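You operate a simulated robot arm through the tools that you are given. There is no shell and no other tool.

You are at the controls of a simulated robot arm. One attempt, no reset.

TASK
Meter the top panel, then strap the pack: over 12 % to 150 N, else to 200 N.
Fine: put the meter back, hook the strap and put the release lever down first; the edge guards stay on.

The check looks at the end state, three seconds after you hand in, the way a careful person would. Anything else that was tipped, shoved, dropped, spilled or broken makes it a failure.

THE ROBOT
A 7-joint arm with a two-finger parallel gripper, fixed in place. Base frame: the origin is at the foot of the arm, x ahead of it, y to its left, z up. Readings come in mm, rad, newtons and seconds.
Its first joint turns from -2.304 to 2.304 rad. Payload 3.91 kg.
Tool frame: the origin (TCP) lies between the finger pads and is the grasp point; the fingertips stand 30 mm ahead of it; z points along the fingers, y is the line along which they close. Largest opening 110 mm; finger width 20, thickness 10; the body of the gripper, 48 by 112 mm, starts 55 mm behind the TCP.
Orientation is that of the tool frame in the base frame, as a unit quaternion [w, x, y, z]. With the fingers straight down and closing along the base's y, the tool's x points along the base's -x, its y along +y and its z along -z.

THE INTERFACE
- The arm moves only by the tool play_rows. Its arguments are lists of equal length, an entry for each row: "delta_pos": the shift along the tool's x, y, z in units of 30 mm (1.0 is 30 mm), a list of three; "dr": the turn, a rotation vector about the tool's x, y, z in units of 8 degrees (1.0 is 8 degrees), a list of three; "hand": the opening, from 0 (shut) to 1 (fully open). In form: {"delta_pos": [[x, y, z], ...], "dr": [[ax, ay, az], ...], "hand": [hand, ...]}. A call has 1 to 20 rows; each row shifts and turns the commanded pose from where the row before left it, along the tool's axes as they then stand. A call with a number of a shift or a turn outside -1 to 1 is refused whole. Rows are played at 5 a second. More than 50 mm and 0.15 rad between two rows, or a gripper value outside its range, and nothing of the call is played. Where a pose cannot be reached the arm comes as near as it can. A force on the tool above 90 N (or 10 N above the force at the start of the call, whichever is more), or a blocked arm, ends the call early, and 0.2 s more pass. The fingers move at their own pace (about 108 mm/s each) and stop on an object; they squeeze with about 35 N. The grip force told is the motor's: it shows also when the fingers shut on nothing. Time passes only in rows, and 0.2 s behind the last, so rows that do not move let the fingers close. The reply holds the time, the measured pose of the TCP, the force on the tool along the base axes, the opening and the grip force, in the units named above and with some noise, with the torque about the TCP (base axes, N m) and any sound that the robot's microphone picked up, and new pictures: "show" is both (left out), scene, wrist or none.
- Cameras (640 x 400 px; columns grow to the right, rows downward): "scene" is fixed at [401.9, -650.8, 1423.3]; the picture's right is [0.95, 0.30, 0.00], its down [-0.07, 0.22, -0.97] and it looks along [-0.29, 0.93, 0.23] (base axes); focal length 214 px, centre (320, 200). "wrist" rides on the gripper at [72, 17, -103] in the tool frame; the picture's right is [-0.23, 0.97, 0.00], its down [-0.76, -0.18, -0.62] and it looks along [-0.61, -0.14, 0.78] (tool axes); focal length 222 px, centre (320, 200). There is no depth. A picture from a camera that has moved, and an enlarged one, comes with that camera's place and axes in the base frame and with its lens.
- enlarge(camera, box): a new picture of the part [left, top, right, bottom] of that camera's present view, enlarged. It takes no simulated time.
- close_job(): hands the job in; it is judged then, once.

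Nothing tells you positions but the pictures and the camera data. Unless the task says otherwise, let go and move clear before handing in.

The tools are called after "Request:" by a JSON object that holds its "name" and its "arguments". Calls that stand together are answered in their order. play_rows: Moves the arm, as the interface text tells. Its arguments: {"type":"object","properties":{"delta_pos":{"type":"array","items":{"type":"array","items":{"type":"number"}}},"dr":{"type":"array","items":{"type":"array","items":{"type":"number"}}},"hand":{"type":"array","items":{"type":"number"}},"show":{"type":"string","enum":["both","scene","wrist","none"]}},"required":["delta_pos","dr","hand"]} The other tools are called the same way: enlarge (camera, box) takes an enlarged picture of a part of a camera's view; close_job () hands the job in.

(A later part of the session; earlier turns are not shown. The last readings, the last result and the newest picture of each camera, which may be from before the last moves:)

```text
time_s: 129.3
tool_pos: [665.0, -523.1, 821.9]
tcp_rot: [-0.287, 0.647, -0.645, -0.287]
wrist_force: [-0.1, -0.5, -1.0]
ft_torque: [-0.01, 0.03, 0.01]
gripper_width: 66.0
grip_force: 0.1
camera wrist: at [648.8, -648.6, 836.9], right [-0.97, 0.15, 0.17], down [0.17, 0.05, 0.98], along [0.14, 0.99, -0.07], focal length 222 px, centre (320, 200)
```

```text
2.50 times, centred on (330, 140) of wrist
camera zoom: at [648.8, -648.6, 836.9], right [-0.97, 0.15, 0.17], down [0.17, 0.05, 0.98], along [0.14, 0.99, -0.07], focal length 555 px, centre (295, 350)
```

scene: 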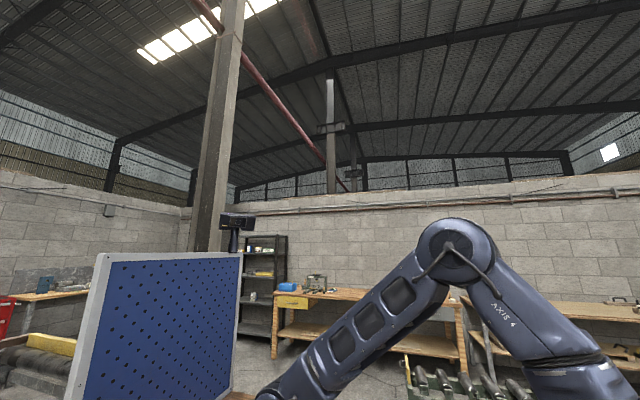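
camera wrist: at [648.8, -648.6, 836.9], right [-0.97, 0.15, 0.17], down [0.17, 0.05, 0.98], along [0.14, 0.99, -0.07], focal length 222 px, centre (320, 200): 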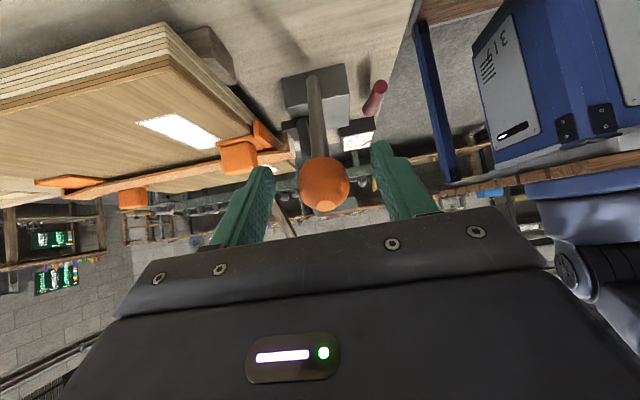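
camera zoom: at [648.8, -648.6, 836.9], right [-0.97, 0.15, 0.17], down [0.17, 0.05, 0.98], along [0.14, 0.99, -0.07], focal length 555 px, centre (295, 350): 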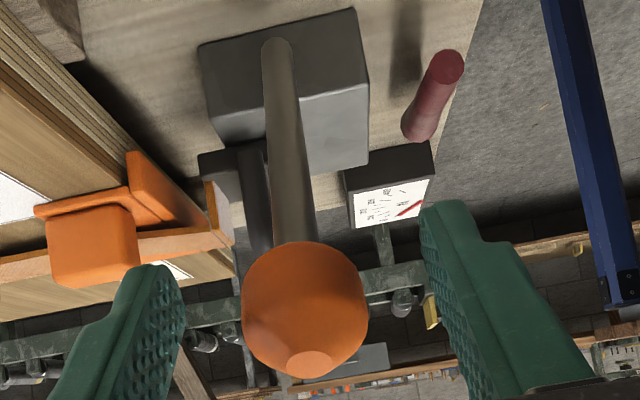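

Request:
{"name": "play_rows", "arguments": {"delta_pos": [[0, -0.07, 0], [0, 0, 0], [0, 0, 0], [0.46, 0, -0.04], [0.46, 0, -0.08], [0.6, 0, 0.01], [0.64, 0, 0.09], [0.62, 0, 0.12], [0.62, 0, 0.22], [0.53, 0, 0.33], [0.4, 0, 0.3], [0, 0, 0]], "dr": [[0, 0, 0], [0, 0, 0], [0, 0, 0], [0, 0, 0], [0, 0, 0], [0, 0, 0], [0, 0, 0], [0, 0, 0], [0, 0, 0], [0, 0, 0], [0, 0, 0], [0, 0, 0]], "hand": [0.4, 0.2, 0.2, 0.2, 0.2, 0.2, 0.2, 0.2, 0.2, 0.2, 0.2, 0.2], "show": "wrist"}}

Request:
{"name": "play_rows", "arguments": {"delta_pos": [[0.15, 0, 0.13], [0, 0, 0]], "dr": [[0, 0, 0], [0, 0, 0]], "hand": [0.2, 0.2], "show": "none"}}

```text
time_s: 131.9
tool_pos: [668.4, -589.8, 707.4]
tcp_rot: [-0.288, 0.647, -0.644, -0.288]
wrist_force: [-0.6, 0.5, -0.1]
ft_torque: [0.05, 0.01, 0.01]
gripper_width: 22.0
grip_force: 0.0
camera wrist: at [651.7, -714.0, 722.2], right [-0.97, 0.15, 0.17], down [0.17, 0.05, 0.98], along [0.14, 0.99, -0.07], focal length 222 px, centre (320, 200)
```

wrist: 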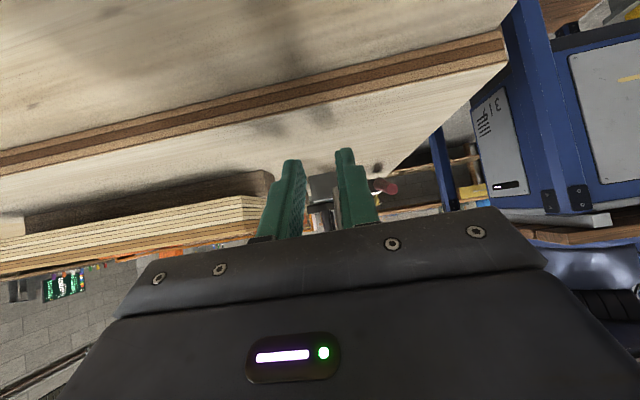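

```text
time_s: 132.5
tool_pos: [667.2, -589.3, 701.0]
tcp_rot: [-0.289, 0.646, -0.645, -0.287]
wrist_force: [-0.2, 0.2, 0.1]
ft_torque: [0.0, 0.0, -0.02]
gripper_width: 22.0
grip_force: 0.1
```

The ball slipped out of the pads this time. I'll back away and look at where the lever is.

Request:
{"name": "play_rows", "arguments": {"delta_pos": [[0.6, 0, -0.7], [0, 0, -1], [-0.743, 0, -0.669], [-0.743, 0, -0.669], [-0.743, 0, -0.669], [-0.743, 0, -0.669]], "dr": [[0, 0, 0], [0, 0, 0], [0, 0, 0], [0, 0, 0], [0, 0, 0], [0, 0, 0]], "hand": [0.2, 0.4, 0.6, 0.6, 0.6, 0.6], "show": "wrist"}}

Request:
{"name": "enlarge", "arguments": {"camera": "wrist", "box": [220, 40, 420, 220]}}

```text
time_s: 133.9
tool_pos: [668.1, -638.3, 840.7]
tcp_rot: [-0.288, 0.647, -0.645, -0.287]
wrist_force: [-0.3, -0.2, -0.2]
ft_torque: [0.08, -0.01, 0.0]
gripper_width: 65.9
grip_force: 0.1
camera wrist: at [651.6, -763.0, 856.7], right [-0.97, 0.15, 0.17], down [0.18, 0.05, 0.98], along [0.14, 0.99, -0.07], focal length 222 px, centre (320, 200)
```

wrist: 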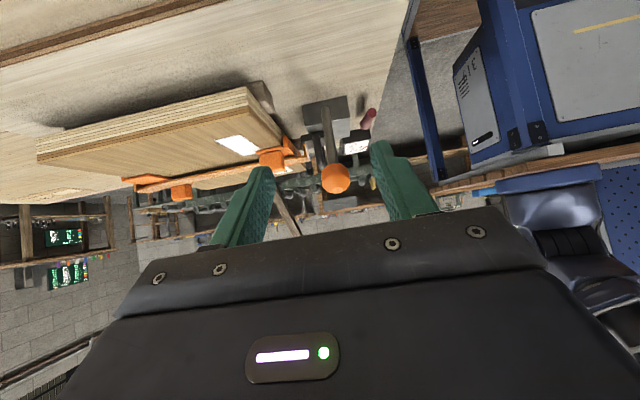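

```text
2.22 times, centred on (320, 130) of wrist
camera zoom: at [651.6, -763.0, 856.7], right [-0.97, 0.15, 0.17], down [0.18, 0.05, 0.98], along [0.14, 0.99, -0.07], focal length 494 px, centre (320, 356)
```

zoom: 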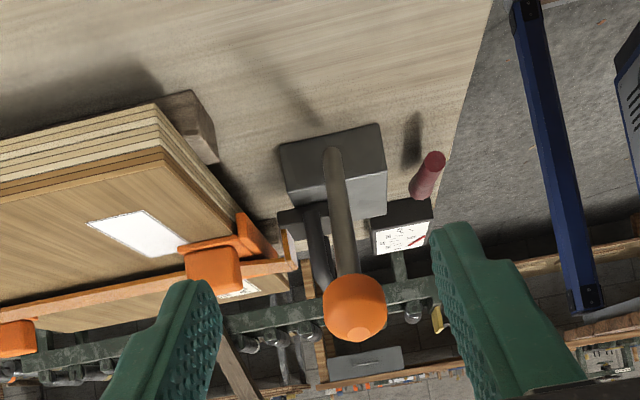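

The lever sits back at its upper rest position. I suspect the hook needs a firmer press to seat, so I'll straighten the tool, close the fingers, and go above the handle's crossbar to push it down harder than the friction grip allowed.

Request:
{"name": "play_rows", "arguments": {"delta_pos": [[0, 0, 0], [0, 0, 0], [0, 0, 0], [0, 0, 0], [0, 0, 0], [0, 0, 0], [0, 0, -1], [0, 0, -1], [-1, -0.09, 0], [-1, -0.09, 0], [-1, -0.09, 0], [-1, -0.09, 0], [-1, -0.09, 0], [-1, -0.09, 0], [-1, -0.09, 0], [-1, -0.09, 0], [-1, -0.09, 0], [-0.35, -0.05, 0]], "dr": [[0, 1, 0], [0, 1, 0], [0, 1, 0], [0, 1, 0], [0, 1, 0], [0, 1, 0], [0, 0, 0], [0, 0, 0], [0, 0, 0], [0, 0, 0], [0, 0, 0], [0, 0, 0], [0, 0, 0], [0, 0, 0], [0, 0, 0], [0, 0, 0], [0, 0, 0], [0, 0, 0]], "hand": [0, 0, 0, 0, 0, 0, 0, 0, 0, 0, 0, 0, 0, 0, 0, 0, 0, 0], "show": "wrist"}}

Request:
{"name": "enlarge", "arguments": {"camera": "wrist", "box": [220, 40, 420, 220]}}

```text
time_s: 137.7
tool_pos: [693.0, -357.4, 902.0]
tcp_rot: [-0.002, 0.707, -0.707, 0.001]
wrist_force: [-0.7, -0.4, -0.6]
ft_torque: [0.02, -0.01, 0.04]
gripper_width: 0.0
grip_force: 35.3
camera wrist: at [676.0, -429.5, 1004.8], right [-0.97, 0.23, 0.0], down [0.18, 0.76, 0.62], along [0.14, 0.61, -0.78], focal length 222 px, centre (320, 200)
```

wrist: 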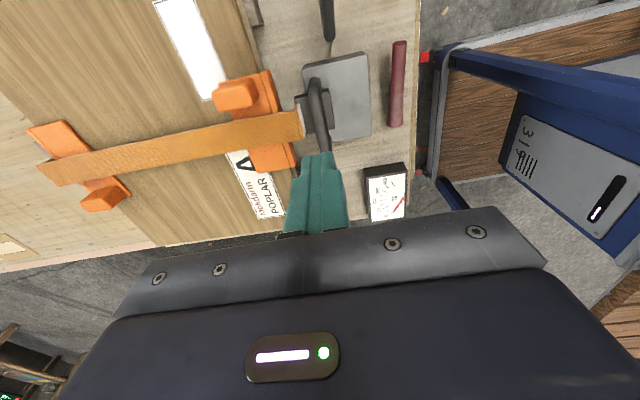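

```text
2.22 times, centred on (320, 130) of wrist
camera zoom: at [676.0, -429.5, 1004.8], right [-0.97, 0.23, 0.0], down [0.18, 0.76, 0.62], along [0.14, 0.61, -0.78], focal length 494 px, centre (320, 356)
```

zoom: 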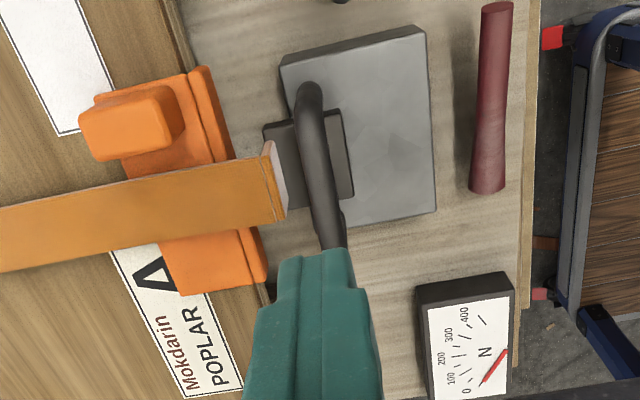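

Now in position over the crossbar. I'll descend to contact and press progressively harder, watching for a click or a sudden seat.

Request:
{"name": "play_rows", "arguments": {"delta_pos": [[0, 0, 1], [0, 0, 1], [0, 0, 1], [0, 0, 0.2]], "dr": [[0, 0, 0], [0, 0, 0], [0, 0, 0], [0, 0, 0]], "hand": [0, 0, 0, 0], "show": "none"}}

Request:
{"name": "play_rows", "arguments": {"delta_pos": [[0, 0, 0.13], [0, 0, 0]], "dr": [[0, 0, 0], [0, 0, 0]], "hand": [0, 0], "show": "none"}}

Request:
{"name": "play_rows", "arguments": {"delta_pos": [[0, 0, 0.07], [0, 0, 0]], "dr": [[0, 0, 0], [0, 0, 0]], "hand": [0, 0], "show": "none"}}

```text
time_s: 138.7
tool_pos: [693.2, -357.5, 805.2]
tcp_rot: [-0.001, 0.708, -0.706, 0.002]
wrist_force: [-0.9, 0.7, 0.4]
ft_torque: [0.01, 0.01, 0.0]
gripper_width: 0.0
grip_force: 34.9
```

```text
time_s: 139.3
tool_pos: [691.4, -357.7, 802.2]
tcp_rot: [-0.001, 0.708, -0.706, 0.002]
wrist_force: [0.6, 0.3, 0.1]
ft_torque: [-0.01, -0.02, -0.01]
gripper_width: 0.2
grip_force: 35.1
```

```text
time_s: 139.9
tool_pos: [692.8, -358.4, 800.7]
tcp_rot: [-0.001, 0.708, -0.707, 0.002]
wrist_force: [-4.8, 2.2, 11.2]
ft_torque: [0.17, 0.12, 0.07]
gripper_width: 0.0
grip_force: 35.2
```

Request:
{"name": "play_rows", "arguments": {"delta_pos": [[0, 0, 0.1], [0, 0, 0]], "dr": [[0, 0, 0], [0, 0, 0]], "hand": [0, 0], "show": "none"}}

Request:
{"name": "play_rows", "arguments": {"delta_pos": [[0, 0, 0.07], [0, 0, 0]], "dr": [[0, 0, 0], [0, 0, 0]], "hand": [0, 0], "show": "none"}}

```text
time_s: 140.5
tool_pos: [692.8, -358.5, 798.3]
tcp_rot: [-0.001, 0.708, -0.706, 0.003]
wrist_force: [-8.4, 5.6, 56.8]
ft_torque: [0.7, 0.13, 0.11]
gripper_width: 0.0
grip_force: 34.8
```

```text
time_s: 141.0
tool_pos: [692.7, -357.6, 797.7]
tcp_rot: [-0.001, 0.708, -0.707, 0.003]
wrist_force: [-24.0, 12.3, 54.7]
ft_torque: [0.91, 0.6, 0.23]
gripper_width: 0.0
grip_force: 35.2
stopped in row 2: the force on the tool passed its limit at 93 N (the readings are from after the stop); the commanded pose is now the measured one
```

Pressing to over 90 N doesn't latch it; the hook is seated hard on the block. I'll test a full pump stroke to the lower stop by pushing the ball with closed fingers from above.

Request:
{"name": "play_rows", "arguments": {"delta_pos": [[0, 0, -1], [0, 0, -1], [0, 0, -1], [0, 0, -0.4], [0.9, 0.14, 0], [0.9, 0.14, 0], [0.9, 0.14, 0], [0.9, 0.14, 0], [0.9, 0.14, 0], [0.9, 0.14, 0], [0, 0, 0.6]], "dr": [[0, 0, 0], [0, 0, 0], [0, 0, 0], [0, 0, 0], [0, 0, 0], [0, 0, 0], [0, 0, 0], [0, 0, 0], [0, 0, 0], [0, 0, 0], [0, 0, 0]], "hand": [0, 0, 0, 0, 0, 0, 0, 0, 0, 0, 0], "show": "wrist"}}

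Request:
{"name": "enlarge", "arguments": {"camera": "wrist", "box": [220, 60, 420, 240]}}

```text
time_s: 143.4
tool_pos: [669.2, -519.1, 880.9]
tcp_rot: [-0.001, 0.708, -0.706, 0.003]
wrist_force: [0.5, 0.0, 0.0]
ft_torque: [-0.01, -0.01, -0.01]
gripper_width: 0.0
grip_force: 35.0
camera wrist: at [651.5, -590.6, 984.9], right [-0.97, 0.23, -0.01], down [0.17, 0.76, 0.62], along [0.14, 0.61, -0.78], focal length 222 px, centre (320, 200)
```

wrist: 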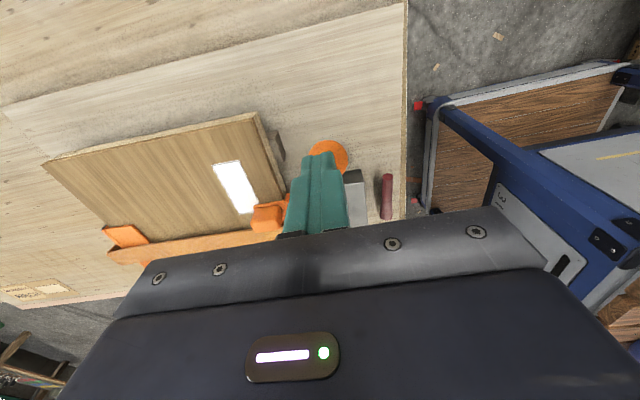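

```text
2.22 times, centred on (320, 150) of wrist
camera zoom: at [651.5, -590.6, 984.9], right [-0.97, 0.23, -0.01], down [0.17, 0.76, 0.62], along [0.14, 0.61, -0.78], focal length 494 px, centre (320, 311)
```

zoom: 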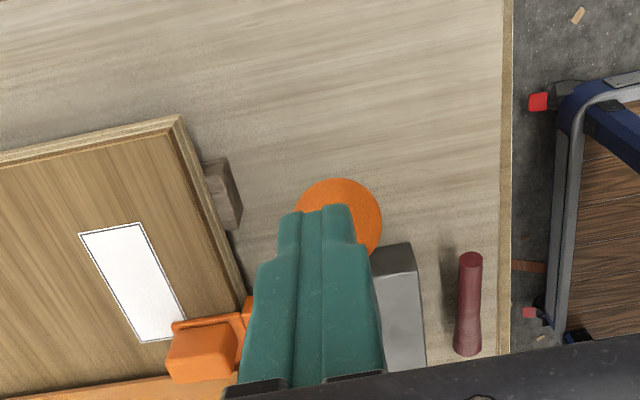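

Request:
{"name": "play_rows", "arguments": {"delta_pos": [[0.02, 0.08, 0.4], [0.66, 0, 0.56], [0.56, 0, 0.66], [0.45, 0, 0.74], [0.33, 0, 0.8], [0.2, 0, 0.84]], "dr": [[0, 0, 0], [0, 0, 0], [0, 0, 0], [0, 0, 0], [0, 0, 0], [0, 0, 0]], "hand": [0, 0, 0, 0, 0, 0], "show": "wrist"}}

Request:
{"name": "enlarge", "arguments": {"camera": "wrist", "box": [220, 60, 420, 240]}}

```text
time_s: 144.8
tool_pos: [666.7, -586.3, 761.1]
tcp_rot: [-0.002, 0.707, -0.707, 0.002]
wrist_force: [-1.4, 0.7, 0.0]
ft_torque: [0.01, -0.01, 0.01]
gripper_width: 0.1
grip_force: 35.5
camera wrist: at [650.6, -658.4, 864.5], right [-0.97, 0.23, -0.01], down [0.17, 0.76, 0.62], along [0.14, 0.61, -0.78], focal length 222 px, centre (320, 200)
```

wrist: 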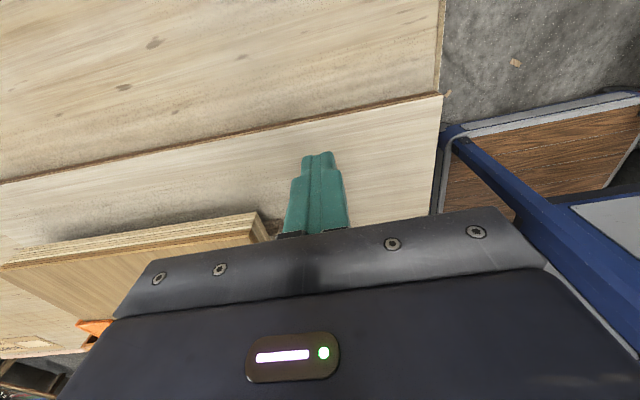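

```text
2.22 times, centred on (320, 150) of wrist
camera zoom: at [650.6, -658.4, 864.5], right [-0.97, 0.23, -0.01], down [0.17, 0.76, 0.62], along [0.14, 0.61, -0.78], focal length 494 px, centre (320, 311)
```

zoom: 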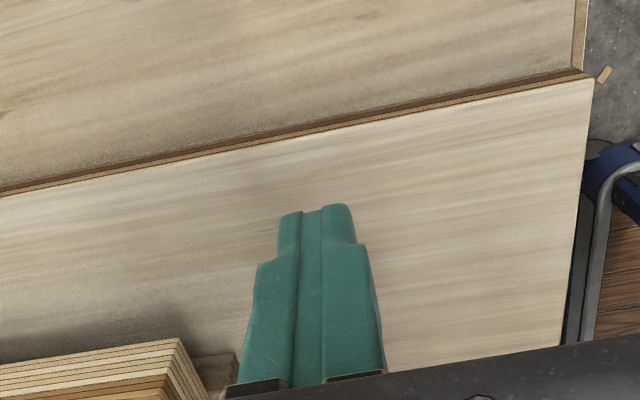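

The closed fingers slid off the ball. I'll go back up and regrip the ball properly, centred at the TCP, then do the full stroke while gripping.

Request:
{"name": "play_rows", "arguments": {"delta_pos": [[0, 0, -1], [0, 0, -1], [0, 0, -1], [0, 0, -1], [0, 0, -1], [0, 0, 0], [0, 0, 0], [0, 0, 0]], "dr": [[0, 0, 0], [0, 0, 0], [0, 0, 0], [0, 0, 0], [0, 0, 0], [0, -1, 0], [0, -1, 0], [0, -1, 0]], "hand": [0, 0, 0, 0, 0.3, 0.6, 0.6, 0.6], "show": "wrist"}}

Request:
{"name": "enlarge", "arguments": {"camera": "wrist", "box": [220, 40, 420, 220]}}

```text
time_s: 146.6
tool_pos: [666.6, -587.3, 910.8]
tcp_rot: [-0.149, 0.693, -0.69, -0.146]
wrist_force: [0.7, 0.4, 0.6]
ft_torque: [0.0, 0.01, 0.03]
gripper_width: 66.3
grip_force: 0.1
camera wrist: at [650.1, -694.9, 976.7], right [-0.97, 0.2, 0.09], down [0.17, 0.44, 0.88], along [0.14, 0.87, -0.47], focal length 222 px, centre (320, 200)
```

wrist: 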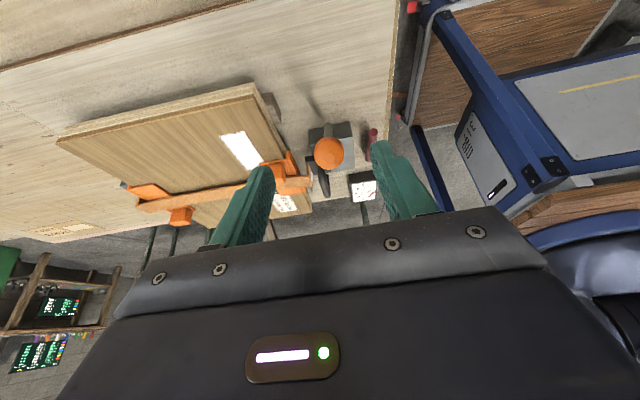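

```text
2.22 times, centred on (320, 130) of wrist
camera zoom: at [650.1, -694.9, 976.7], right [-0.97, 0.2, 0.09], down [0.17, 0.44, 0.88], along [0.14, 0.87, -0.47], focal length 494 px, centre (320, 356)
```

zoom: 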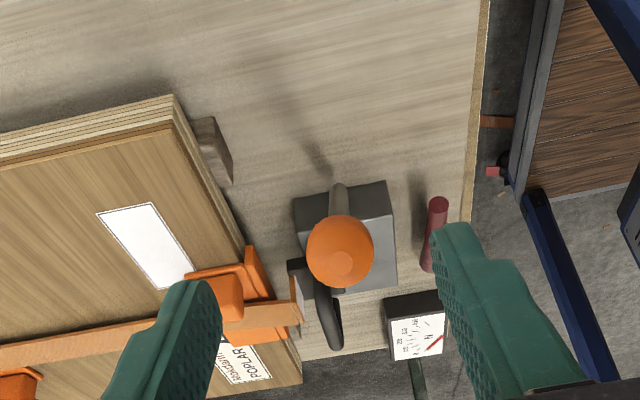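

Request:
{"name": "play_rows", "arguments": {"delta_pos": [[-0.9, 0, 0], [0, 0, 0.9], [0, 0, 0.9], [0, 0, 0.9], [0, 0, 0.8]], "dr": [[0, 0, 0], [0, 0, 0], [0, 0, 0], [0, 0, 0], [0, 0, 0]], "hand": [0.7, 0.7, 0.7, 0.7, 0.7], "show": "wrist"}}

Request:
{"name": "enlarge", "arguments": {"camera": "wrist", "box": [220, 80, 420, 240]}}

```text
time_s: 147.8
tool_pos: [665.7, -520.9, 826.0]
tcp_rot: [-0.147, 0.693, -0.691, -0.145]
wrist_force: [-0.7, 0.5, -0.3]
ft_torque: [0.03, -0.02, 0.01]
gripper_width: 77.0
grip_force: 0.1
camera wrist: at [649.3, -629.0, 891.9], right [-0.97, 0.21, 0.09], down [0.17, 0.45, 0.88], along [0.14, 0.87, -0.47], focal length 222 px, centre (320, 200)
```

wrist: 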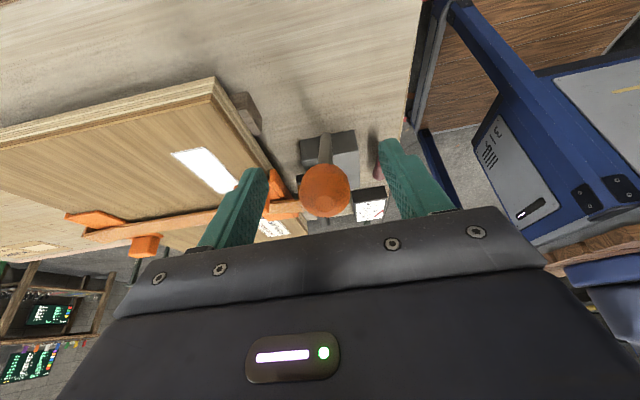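

```text
2.50 times, centred on (320, 160) of wrist
camera zoom: at [649.3, -629.0, 891.9], right [-0.97, 0.21, 0.09], down [0.17, 0.45, 0.88], along [0.14, 0.87, -0.47], focal length 555 px, centre (320, 300)
```

zoom: 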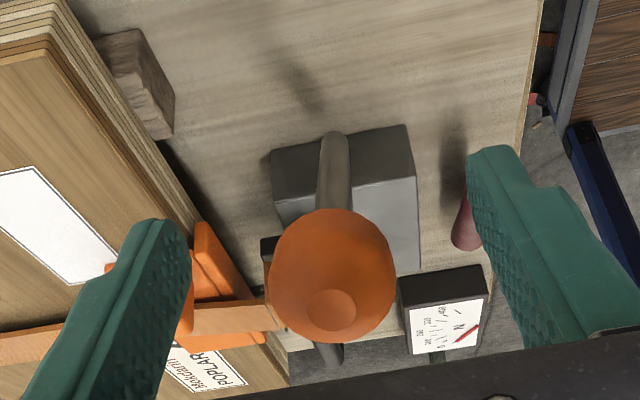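

The ball is actually further in, near (667, -496, 814); the lever moved up slightly earlier. I'll adjust and grip it centred.

Request:
{"name": "play_rows", "arguments": {"delta_pos": [[-0.6, -0.03, 0], [0, 0, 0.7], [0, 0, 0], [0, 0, 0], [0, 0, 0]], "dr": [[0, 0, 0], [0, 0, 0], [0, 0, 0], [0, 0, 0], [0, 0, 0]], "hand": [0.7, 0.7, 0.5, 0.2, 0.2], "show": "wrist"}}

Request:
{"name": "enlarge", "arguments": {"camera": "wrist", "box": [220, 80, 420, 240]}}

```text
time_s: 149.0
tool_pos: [666.4, -494.6, 814.1]
tcp_rot: [-0.148, 0.692, -0.691, -0.146]
wrist_force: [-5.6, 1.9, 0.0]
ft_torque: [0.02, -0.01, -0.03]
gripper_width: 35.3
grip_force: 35.0
camera wrist: at [649.5, -603.3, 879.4], right [-0.97, 0.21, 0.09], down [0.17, 0.44, 0.88], along [0.14, 0.87, -0.47], focal length 222 px, centre (320, 200)
```

wrist: 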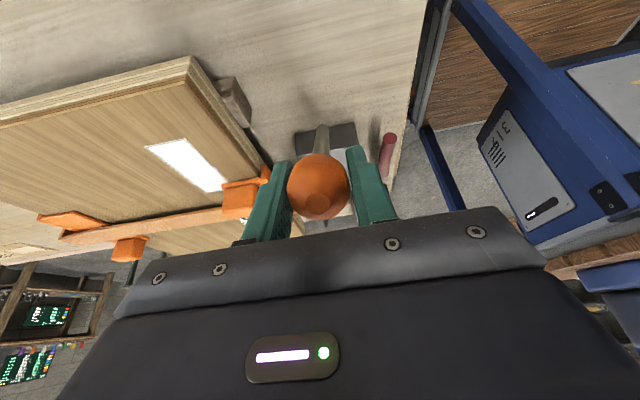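

```text
2.50 times, centred on (320, 160) of wrist
camera zoom: at [649.5, -603.3, 879.4], right [-0.97, 0.21, 0.09], down [0.17, 0.44, 0.88], along [0.14, 0.87, -0.47], focal length 555 px, centre (320, 300)
```

zoom: 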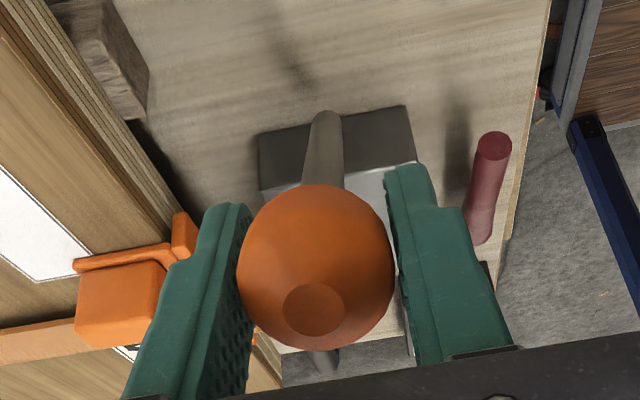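

Good centred grip now. I'll find the lever's upper limit by moving it up in small steps.

Request:
{"name": "play_rows", "arguments": {"delta_pos": [[-0.4, 0, -0.03], [0, 0, 0]], "dr": [[0, 0, 0], [0, 0, 0]], "hand": [0.2, 0.2], "show": "none"}}

Request:
{"name": "play_rows", "arguments": {"delta_pos": [[-0.4, 0, 0.02], [0, 0, 0]], "dr": [[0, 0, 0], [0, 0, 0]], "hand": [0.2, 0.2], "show": "none"}}

Request:
{"name": "play_rows", "arguments": {"delta_pos": [[-0.4, 0, 0.06], [0, 0, 0]], "dr": [[0, 0, 0], [0, 0, 0]], "hand": [0.2, 0.2], "show": "wrist"}}

```text
time_s: 149.6
tool_pos: [668.6, -483.3, 820.2]
tcp_rot: [-0.149, 0.693, -0.69, -0.145]
wrist_force: [-0.7, 0.2, 0.6]
ft_torque: [0.04, -0.04, -0.02]
gripper_width: 22.3
grip_force: 0.2
```

```text
time_s: 150.2
tool_pos: [665.9, -472.7, 823.1]
tcp_rot: [-0.147, 0.693, -0.691, -0.144]
wrist_force: [0.3, -0.4, 0.2]
ft_torque: [0.01, 0.01, -0.01]
gripper_width: 22.1
grip_force: 0.1
```

```text
time_s: 150.8
tool_pos: [667.3, -461.8, 826.4]
tcp_rot: [-0.148, 0.693, -0.691, -0.145]
wrist_force: [0.3, 0.6, -0.1]
ft_torque: [0.01, -0.02, 0.03]
gripper_width: 22.1
grip_force: 0.0
camera wrist: at [650.2, -568.9, 891.7], right [-0.97, 0.21, 0.09], down [0.17, 0.44, 0.88], along [0.14, 0.87, -0.47], focal length 222 px, centre (320, 200)
```

wrist: 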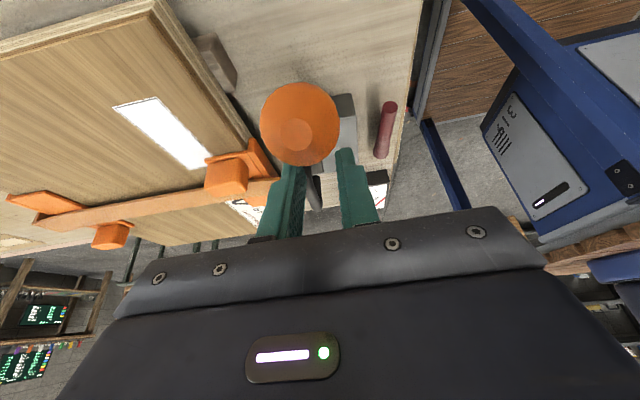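

The ball slipped because the lever is at its upper stop here. I'll regrip at this position and do one full stroke from the upper stop to the lower stop.

Request:
{"name": "play_rows", "arguments": {"delta_pos": [[0, 0, -1], [0, 0, -0.85], [0.6, 0, 0], [0.57, 0, 0], [0, 0, 0.9], [0, 0, 0.87], [0, 0, 0]], "dr": [[0, 0, 0], [0, 0, 0], [0, 0, 0], [0, 0, 0], [0, 0, 0], [0, 0, 0], [0, 0, 0]], "hand": [0.2, 0.6, 0.7, 0.7, 0.7, 0.7, 0.7], "show": "wrist"}}

Request:
{"name": "enlarge", "arguments": {"camera": "wrist", "box": [220, 80, 420, 240]}}

```text
time_s: 152.4
tool_pos: [666.7, -495.1, 814.5]
tcp_rot: [-0.148, 0.693, -0.691, -0.145]
wrist_force: [-1.1, 0.4, -0.4]
ft_torque: [-0.02, 0.01, 0.03]
gripper_width: 77.1
grip_force: 0.1
camera wrist: at [649.4, -603.6, 878.9], right [-0.97, 0.21, 0.09], down [0.17, 0.44, 0.88], along [0.14, 0.87, -0.47], focal length 222 px, centre (320, 200)
```

wrist: 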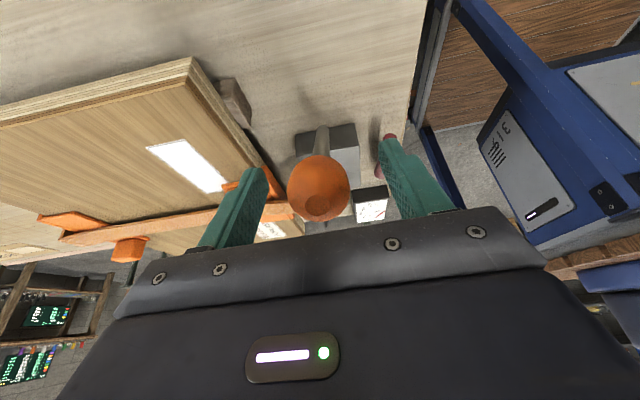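

```text
2.50 times, centred on (320, 160) of wrist
camera zoom: at [649.4, -603.6, 878.9], right [-0.97, 0.21, 0.09], down [0.17, 0.44, 0.88], along [0.14, 0.87, -0.47], focal length 555 px, centre (320, 300)
```

zoom: 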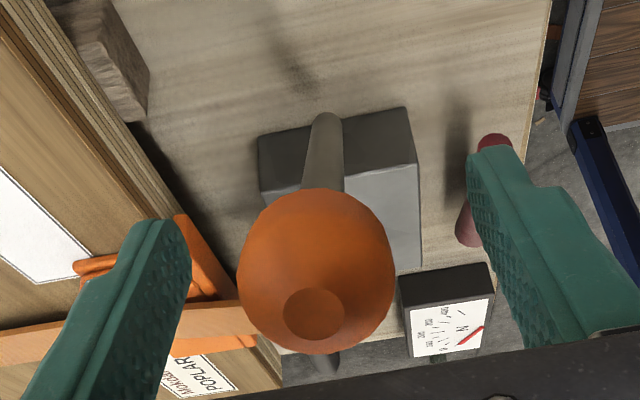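

Request:
{"name": "play_rows", "arguments": {"delta_pos": [[0, 0, 0], [0, 0, 0], [0, 0, 0], [0.48, 0, 0.0], [0.48, 0, 0.03], [0.4, 0, 0.14], [0.4, 0, 0.17], [0.37, 0, 0.21], [0.37, 0, 0.23], [0, 0, 0]], "dr": [[0, 0, 0], [0, 0, 0], [0, 0, 0], [0, 0, 0], [0, 0, 0], [0, 0, 0], [0, 0, 0], [0, 0, 0], [0, 0, 0], [0, 0, 0]], "hand": [0.5, 0.2, 0.15, 0.15, 0.15, 0.15, 0.15, 0.15, 0.15, 0.15], "show": "wrist"}}

Request:
{"name": "enlarge", "arguments": {"camera": "wrist", "box": [220, 80, 420, 240]}}

```text
time_s: 154.6
tool_pos: [666.0, -554.4, 761.7]
tcp_rot: [-0.148, 0.693, -0.691, -0.144]
wrist_force: [-33.4, 1.0, -0.4]
ft_torque: [-0.28, 0.09, 0.28]
gripper_width: 35.3
grip_force: 35.6
camera wrist: at [649.3, -662.5, 827.5], right [-0.97, 0.21, 0.09], down [0.17, 0.44, 0.88], along [0.14, 0.87, -0.47], focal length 222 px, centre (320, 200)
```

wrist: 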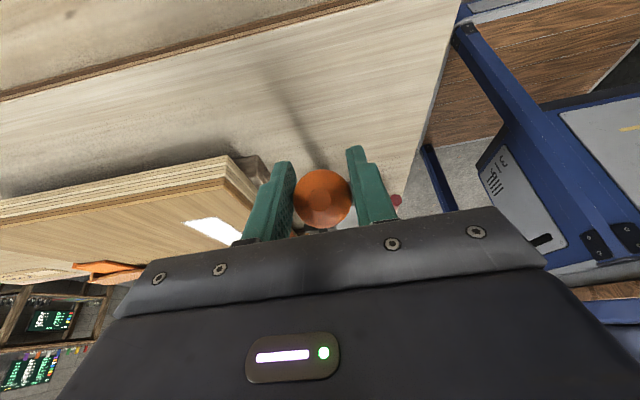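

```text
2.50 times, centred on (320, 160) of wrist
camera zoom: at [649.3, -662.5, 827.5], right [-0.97, 0.21, 0.09], down [0.17, 0.44, 0.88], along [0.14, 0.87, -0.47], focal length 555 px, centre (320, 300)
```

zoom: 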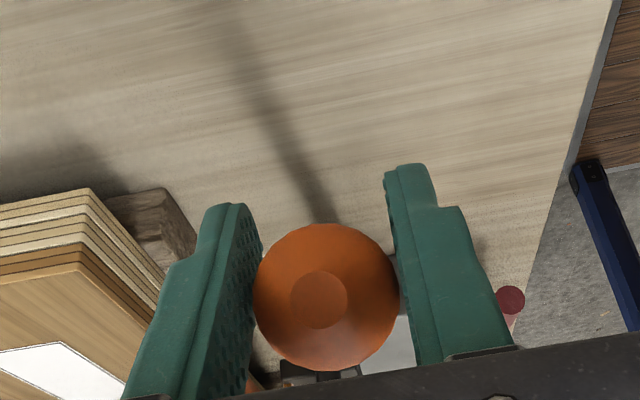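

Request:
{"name": "play_rows", "arguments": {"delta_pos": [[0.33, 0.05, 0.27], [0.33, 0, 0.29], [0.27, 0, 0.33], [0.27, 0, 0.34], [0, 0, 0]], "dr": [[0, 0, 0], [0, 0, 0], [0, 0, 0], [0, 0, 0], [0, 0, 0]], "hand": [0.15, 0.15, 0.15, 0.15, 0.15], "show": "none"}}

Request:
{"name": "play_rows", "arguments": {"delta_pos": [[0.13, 0, 0.22], [0, 0, 0]], "dr": [[0, 0, 0], [0, 0, 0]], "hand": [0.15, 0.15], "show": "none"}}

Request:
{"name": "play_rows", "arguments": {"delta_pos": [[0.1, 0, 0.22], [0, 0, 0]], "dr": [[0, 0, 0], [0, 0, 0]], "hand": [0.15, 0.15], "show": "wrist"}}

```text
time_s: 155.8
tool_pos: [666.7, -571.9, 714.5]
tcp_rot: [-0.148, 0.693, -0.69, -0.144]
wrist_force: [-2.8, -2.4, 7.8]
ft_torque: [0.74, -0.14, -0.04]
gripper_width: 35.4
grip_force: 34.9
```

```text
time_s: 156.4
tool_pos: [667.3, -574.1, 707.3]
tcp_rot: [-0.148, 0.693, -0.69, -0.144]
wrist_force: [5.6, -2.9, 15.6]
ft_torque: [0.01, 0.05, 0.01]
gripper_width: 34.7
grip_force: 35.1
```

```text
time_s: 157.0
tool_pos: [666.0, -576.1, 699.2]
tcp_rot: [0.147, -0.692, 0.692, 0.143]
wrist_force: [10.1, -35.4, 2.8]
ft_torque: [0.38, 0.21, -0.11]
gripper_width: 28.7
grip_force: 34.2
camera wrist: at [648.6, -683.2, 765.1], right [-0.97, 0.21, 0.09], down [0.17, 0.45, 0.88], along [0.14, 0.87, -0.47], focal length 222 px, centre (320, 200)
```

wrist: 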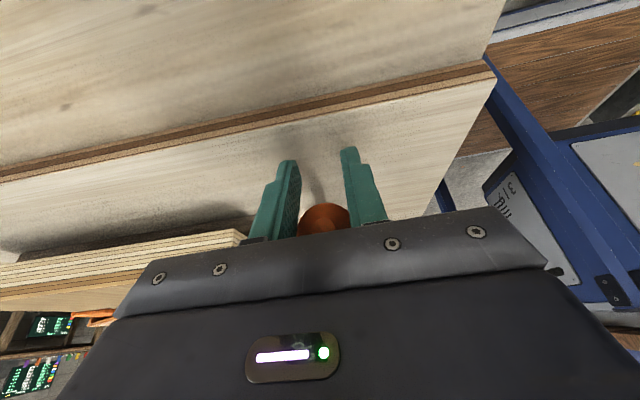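

It reached the lower stop. I'll bring the lever back up along the arc and read the gauge.

Request:
{"name": "play_rows", "arguments": {"delta_pos": [[-0.1, 0, -0.3], [-0.13, 0, -0.22], [-0.27, 0, -0.34], [-0.27, 0, -0.33], [-0.33, 0, -0.29], [-0.33, 0, -0.27], [-0.37, 0, -0.23], [-0.37, 0, -0.21], [-0.4, 0, -0.17], [-0.4, 0, -0.14], [-0.48, 0, -0.03], [-0.4, 0, 0.0], [0, 0, 0]], "dr": [[0, 0, 0], [0, 0, 0], [0, 0, 0], [0, 0, 0], [0, 0, 0], [0, 0, 0], [0, 0, 0], [0, 0, 0], [0, 0, 0], [0, 0, 0], [0, 0, 0], [0, 0, 0], [0, 0, 0]], "hand": [0.15, 0.15, 0.15, 0.15, 0.15, 0.15, 0.15, 0.15, 0.15, 0.15, 0.15, 0.15, 0.15], "show": "wrist"}}

Request:
{"name": "enlarge", "arguments": {"camera": "wrist", "box": [220, 60, 440, 240]}}

```text
time_s: 159.8
tool_pos: [664.5, -498.3, 816.3]
tcp_rot: [-0.148, 0.693, -0.691, -0.144]
wrist_force: [-12.0, -10.6, -10.1]
ft_torque: [-0.15, 0.04, 0.34]
gripper_width: 22.1
grip_force: 6.0
camera wrist: at [648.6, -605.3, 881.3], right [-0.97, 0.21, 0.09], down [0.17, 0.44, 0.88], along [0.14, 0.87, -0.47], focal length 222 px, centre (320, 200)
```

wrist: 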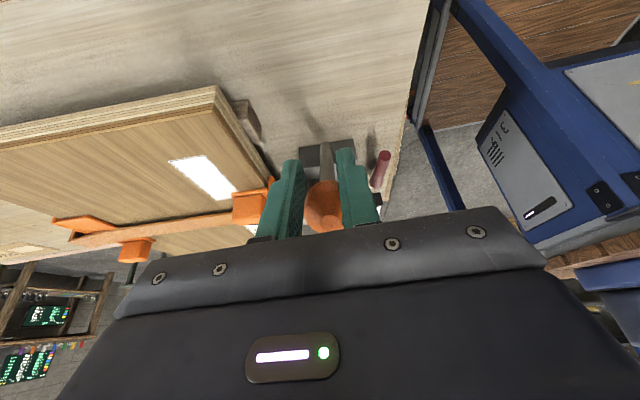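

```text
2.22 times, centred on (330, 150) of wrist
camera zoom: at [648.6, -605.3, 881.3], right [-0.97, 0.21, 0.09], down [0.17, 0.44, 0.88], along [0.14, 0.87, -0.47], focal length 494 px, centre (298, 311)
```

zoom: 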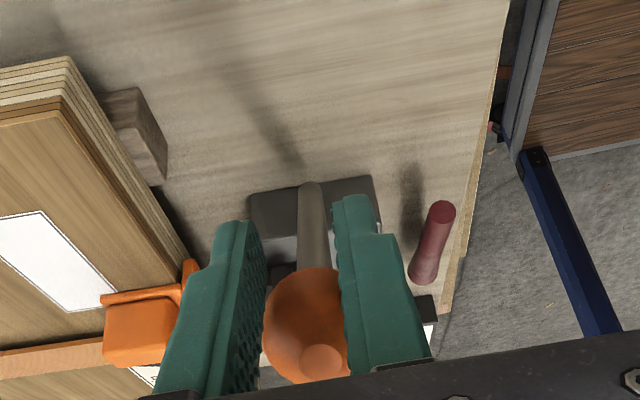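

Request:
{"name": "play_rows", "arguments": {"delta_pos": [[0, 0, 0], [0, 0, 0], [0, 0, -0.5], [0, 0, -0.7]], "dr": [[0, 0, 0], [0, 0, 0], [0, 0, 0], [0, 0, 0]], "hand": [0.5, 0.7, 0.7, 0.7], "show": "wrist"}}

Request:
{"name": "enlarge", "arguments": {"camera": "wrist", "box": [220, 60, 440, 240]}}

Request:
{"name": "enlarge", "arguments": {"camera": "wrist", "box": [330, 150, 410, 220]}}

```text
time_s: 160.8
tool_pos: [666.3, -511.5, 848.6]
tcp_rot: [-0.148, 0.693, -0.691, -0.145]
wrist_force: [-0.4, -0.3, 0.1]
ft_torque: [0.0, 0.01, 0.02]
gripper_width: 76.8
grip_force: 0.1
camera wrist: at [649.4, -619.4, 913.9], right [-0.97, 0.21, 0.09], down [0.17, 0.44, 0.88], along [0.14, 0.87, -0.47], focal length 222 px, centre (320, 200)
```

wrist: 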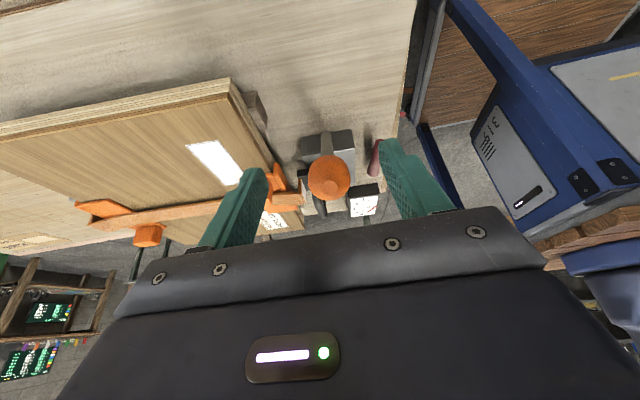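

```text
2.22 times, centred on (330, 150) of wrist
camera zoom: at [649.4, -619.4, 913.9], right [-0.97, 0.21, 0.09], down [0.17, 0.44, 0.88], along [0.14, 0.87, -0.47], focal length 494 px, centre (298, 311)
```

zoom: 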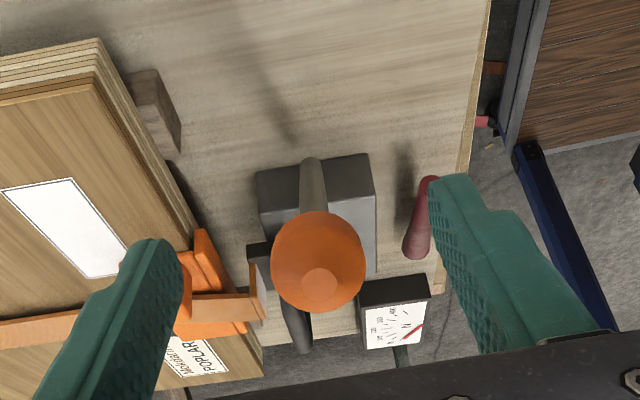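

```text
5.71 times, centred on (370, 185) of wrist
camera zoom: at [649.4, -619.4, 913.9], right [-0.97, 0.21, 0.09], down [0.17, 0.44, 0.88], along [0.14, 0.87, -0.47], focal length 1269 px, centre (34, 286)
```

zoom: 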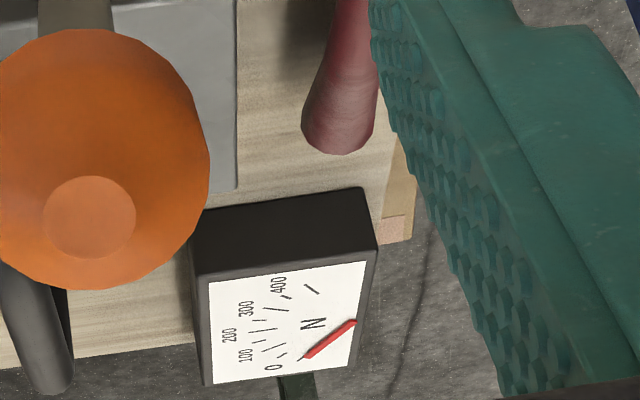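

The gauge still reads 0 after a full stroke, so the hook isn't engaged where it rests: its plate sits about 30 mm short of the block's centre. I'll regrip the handle and test whether it can be drawn further toward the robot.

Request:
{"name": "play_rows", "arguments": {"delta_pos": [[0, 0, -1], [0, 0, -1], [0, 0, 0], [0, 0, 0], [0, 0, 0], [0, 0, 0]], "dr": [[0, 0, 0], [0, 0, 0], [0, 1, 0], [0, 1, 0], [0, 1, 0], [0, 0, 0]], "hand": [0.7, 0.7, 0.5, 0.3, 0.22, 0.22], "show": "none"}}

Request:
{"name": "play_rows", "arguments": {"delta_pos": [[-1, -0.14, 0], [-1, -0.14, 0], [-1, -0.14, 0], [-1, -0.14, 0], [-1, -0.14, 0], [-1, -0.14, 0]], "dr": [[0, 0, 0], [0, 0, 0], [0, 0, 0], [0, 0, 0], [0, 0, 0], [0, 0, 0]], "hand": [0.22, 0.22, 0.22, 0.22, 0.22, 0.22], "show": "wrist"}}

```text
time_s: 162.2
tool_pos: [665.5, -538.2, 903.2]
tcp_rot: [-0.001, 0.708, -0.707, 0.003]
wrist_force: [0.6, 0.9, 0.9]
ft_torque: [0.03, 0.0, -0.01]
gripper_width: 24.1
grip_force: 0.1
```

```text
time_s: 163.6
tool_pos: [689.4, -357.7, 902.6]
tcp_rot: [-0.001, 0.707, -0.707, 0.003]
wrist_force: [0.4, 0.1, -0.2]
ft_torque: [0.05, -0.03, -0.04]
gripper_width: 24.1
grip_force: 0.1
camera wrist: at [672.2, -430.1, 1006.3], right [-0.97, 0.23, -0.01], down [0.17, 0.76, 0.62], along [0.14, 0.6, -0.78], focal length 222 px, centre (320, 200)
```

wrist: 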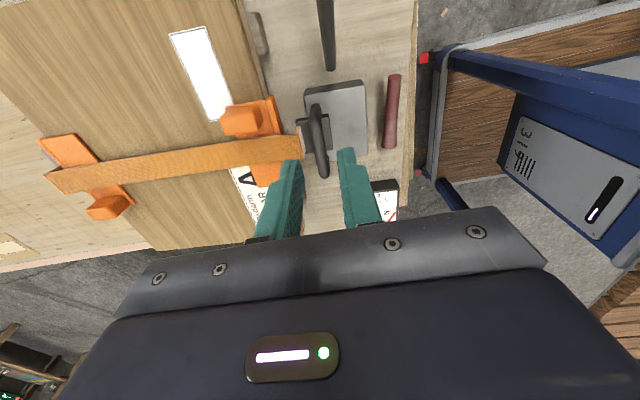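

Request:
{"name": "enlarge", "arguments": {"camera": "wrist", "box": [20, 110, 180, 240]}}

Request:
{"name": "enlarge", "arguments": {"camera": "wrist", "box": [270, 60, 400, 190]}}

```text
3.08 times, centred on (100, 175) of wrist
camera zoom: at [672.2, -430.1, 1006.3], right [-0.97, 0.23, -0.01], down [0.17, 0.76, 0.62], along [0.14, 0.6, -0.78], focal length 684 px, centre (997, 277)
```

zoom: 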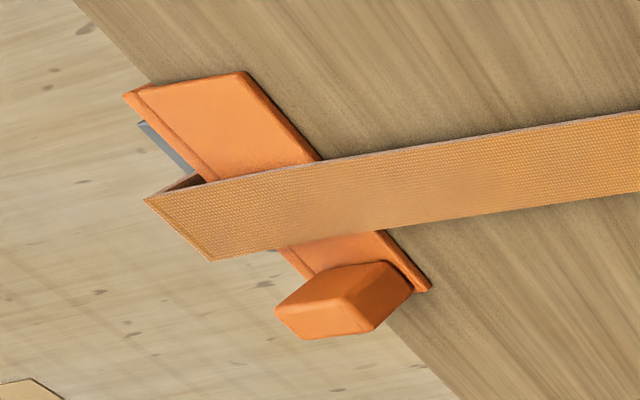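

```text
3.08 times, centred on (335, 125) of wrist
camera zoom: at [672.2, -430.1, 1006.3], right [-0.97, 0.23, -0.01], down [0.17, 0.76, 0.62], along [0.14, 0.6, -0.78], focal length 684 px, centre (274, 431)
```

zoom: 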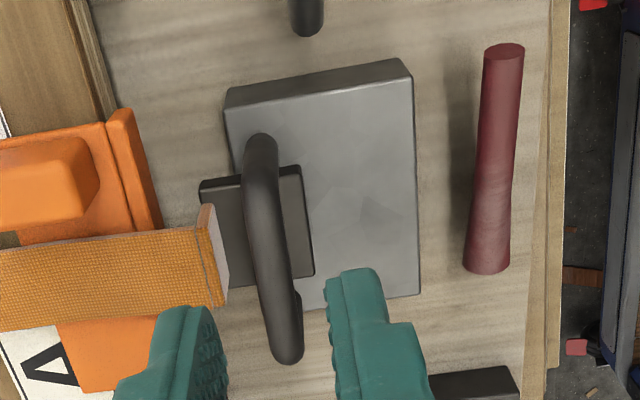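

Request:
{"name": "play_rows", "arguments": {"delta_pos": [[0, -0.12, 1], [0, 0, 1], [0, 0, 1], [0, 0, 0.95], [0, 0, 0], [0, 0, 0], [0, 0, 0]], "dr": [[0, 0, 0], [0, 0, 0], [0, 0, 0], [0, 0, 0], [0, 0, 0], [0, 0, 0], [0, 0, 0]], "hand": [0.22, 0.2, 0.2, 0.2, 0.1, 0.05, 0.05], "show": "wrist"}}

Request:
{"name": "enlarge", "arguments": {"camera": "wrist", "box": [220, 60, 400, 220]}}

```text
time_s: 165.2
tool_pos: [697.1, -355.9, 784.6]
tcp_rot: [-0.002, 0.708, -0.707, 0.003]
wrist_force: [30.8, -5.0, 1.4]
ft_torque: [-0.19, -0.68, -0.36]
gripper_width: 13.7
grip_force: 35.0
camera wrist: at [679.9, -428.3, 888.5], right [-0.97, 0.23, -0.01], down [0.17, 0.76, 0.62], along [0.15, 0.6, -0.78], focal length 222 px, centre (320, 200)
```

wrist: 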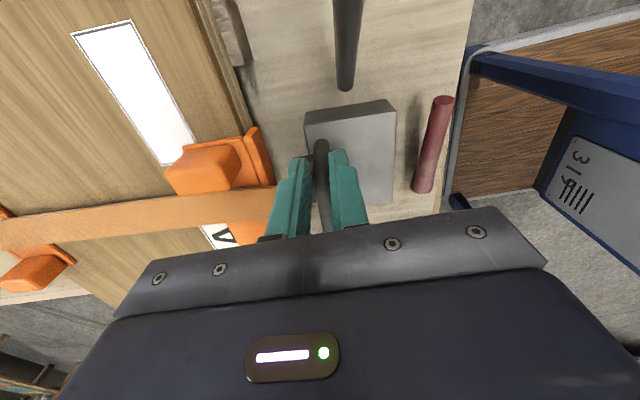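

```text
2.50 times, centred on (310, 140) of wrist
camera zoom: at [679.9, -428.3, 888.5], right [-0.97, 0.23, -0.01], down [0.17, 0.76, 0.62], along [0.15, 0.6, -0.78], focal length 555 px, centre (345, 350)
```

zoom: 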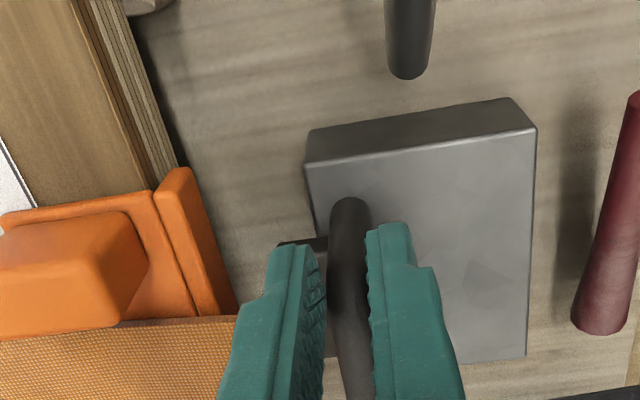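

Gripped again. I'll raise it a touch off the block and pull toward the robot in small steps, reading the force.

Request:
{"name": "play_rows", "arguments": {"delta_pos": [[0, 0, -0.1], [0, 0.1, 0], [0, 0, 0]], "dr": [[0, 0, 0], [0, 0, 0], [0, 0, 0]], "hand": [0.05, 0.05, 0.05], "show": "none"}}

Request:
{"name": "play_rows", "arguments": {"delta_pos": [[0, 0.1, 0], [0, 0, 0]], "dr": [[0, 0, 0], [0, 0, 0]], "hand": [0.05, 0.05], "show": "none"}}

```text
time_s: 166.0
tool_pos: [693.7, -355.7, 786.2]
tcp_rot: [-0.001, 0.708, -0.706, 0.003]
wrist_force: [34.6, 1.8, -0.8]
ft_torque: [0.28, -0.72, -0.41]
gripper_width: 13.6
grip_force: 35.1
```

```text
time_s: 166.6
tool_pos: [689.8, -355.6, 787.5]
tcp_rot: [0.0, -0.707, 0.707, -0.002]
wrist_force: [32.9, 5.0, 0.3]
ft_torque: [0.1, -0.72, -0.38]
gripper_width: 13.6
grip_force: 35.1
```

It is extending: the hook moves toward the robot at a steady 33 N, so the strap feeds out. I'll keep pulling and watch.

Request:
{"name": "play_rows", "arguments": {"delta_pos": [[0, 0.2, 0], [0, 0.2, 0], [0, 0, 0]], "dr": [[0, 0, 0], [0, 0, 0], [0, 0, 0]], "hand": [0.05, 0.05, 0.05], "show": "wrist"}}

Request:
{"name": "enlarge", "arguments": {"camera": "wrist", "box": [220, 60, 400, 220]}}

Request:
{"name": "enlarge", "arguments": {"camera": "wrist", "box": [0, 130, 200, 300]}}

```text
time_s: 167.4
tool_pos: [675.3, -357.6, 787.2]
tcp_rot: [0.0, 0.708, -0.707, 0.002]
wrist_force: [21.8, 3.5, 0.0]
ft_torque: [-0.24, -0.35, -0.26]
gripper_width: 13.7
grip_force: 35.0
camera wrist: at [659.1, -428.9, 891.2], right [-0.97, 0.23, 0.0], down [0.17, 0.76, 0.62], along [0.14, 0.61, -0.78], focal length 222 px, centre (320, 200)
```

wrist: 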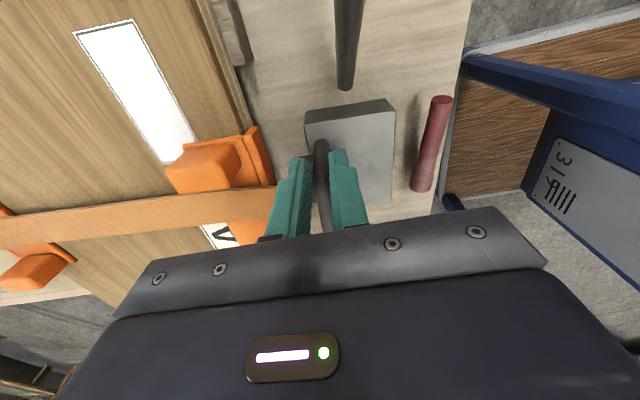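

```text
2.50 times, centred on (310, 140) of wrist
camera zoom: at [659.1, -428.9, 891.2], right [-0.97, 0.23, 0.0], down [0.17, 0.76, 0.62], along [0.14, 0.61, -0.78], focal length 555 px, centre (345, 350)
```

zoom: 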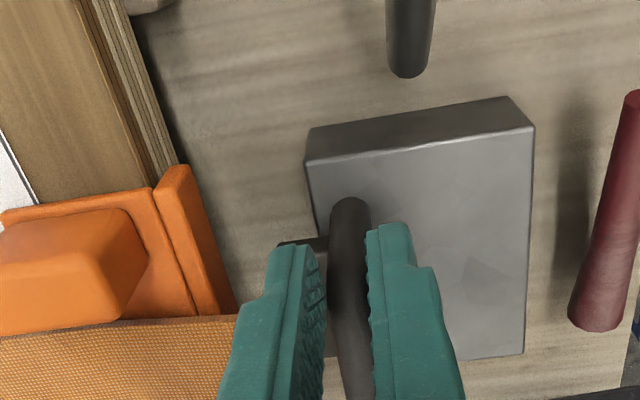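

```text
2.35 times, centred on (100, 215) of wrist
camera zoom: at [659.1, -428.9, 891.2], right [-0.97, 0.23, 0.0], down [0.17, 0.76, 0.62], along [0.14, 0.61, -0.78], focal length 523 px, centre (838, 165)
```

zoom: 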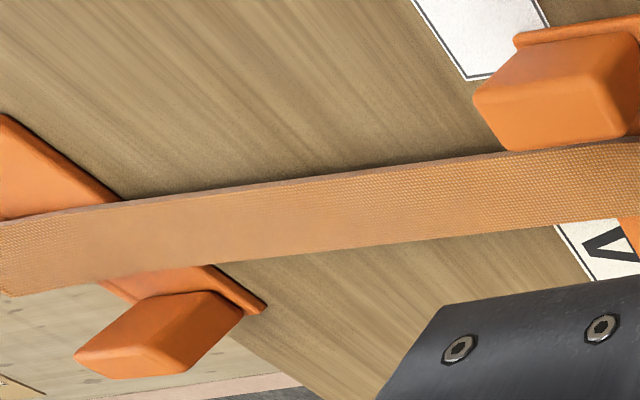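

The pictures show a problem: the tool moved 20 mm toward the robot but the block and pack kept the same place in the image, so I'm dragging the whole loose board. I'll stop pulling, release, and compare with an early reference view to restore its position.

Request:
{"name": "play_rows", "arguments": {"delta_pos": [[0, 0, 0.12], [0, 0, 0], [0, 0, 0], [0, 0, -0.4], [0, 0, -1], [0, 0, -1], [0, 0, -1], [0, 0, -1]], "dr": [[0, 0, 0], [0, 0, 0], [0, 0, 0], [0, 0, 0], [0, 0, 0], [0, 0, 0], [0, 0, 0], [0, 0, 0]], "hand": [0.05, 0.17, 0.19, 0.19, 0.19, 0.19, 0.19, 0.19], "show": "wrist"}}

```text
time_s: 169.2
tool_pos: [676.5, -355.5, 915.5]
tcp_rot: [-0.001, 0.707, -0.707, 0.003]
wrist_force: [0.2, -0.4, -1.2]
ft_torque: [0.02, -0.01, 0.0]
gripper_width: 21.0
grip_force: 0.1
camera wrist: at [659.2, -428.1, 1018.6], right [-0.97, 0.23, -0.01], down [0.17, 0.76, 0.62], along [0.14, 0.61, -0.78], focal length 222 px, centre (320, 200)
```

wrist: 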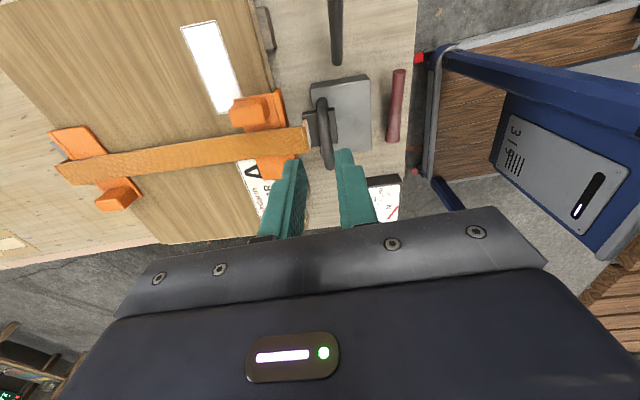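

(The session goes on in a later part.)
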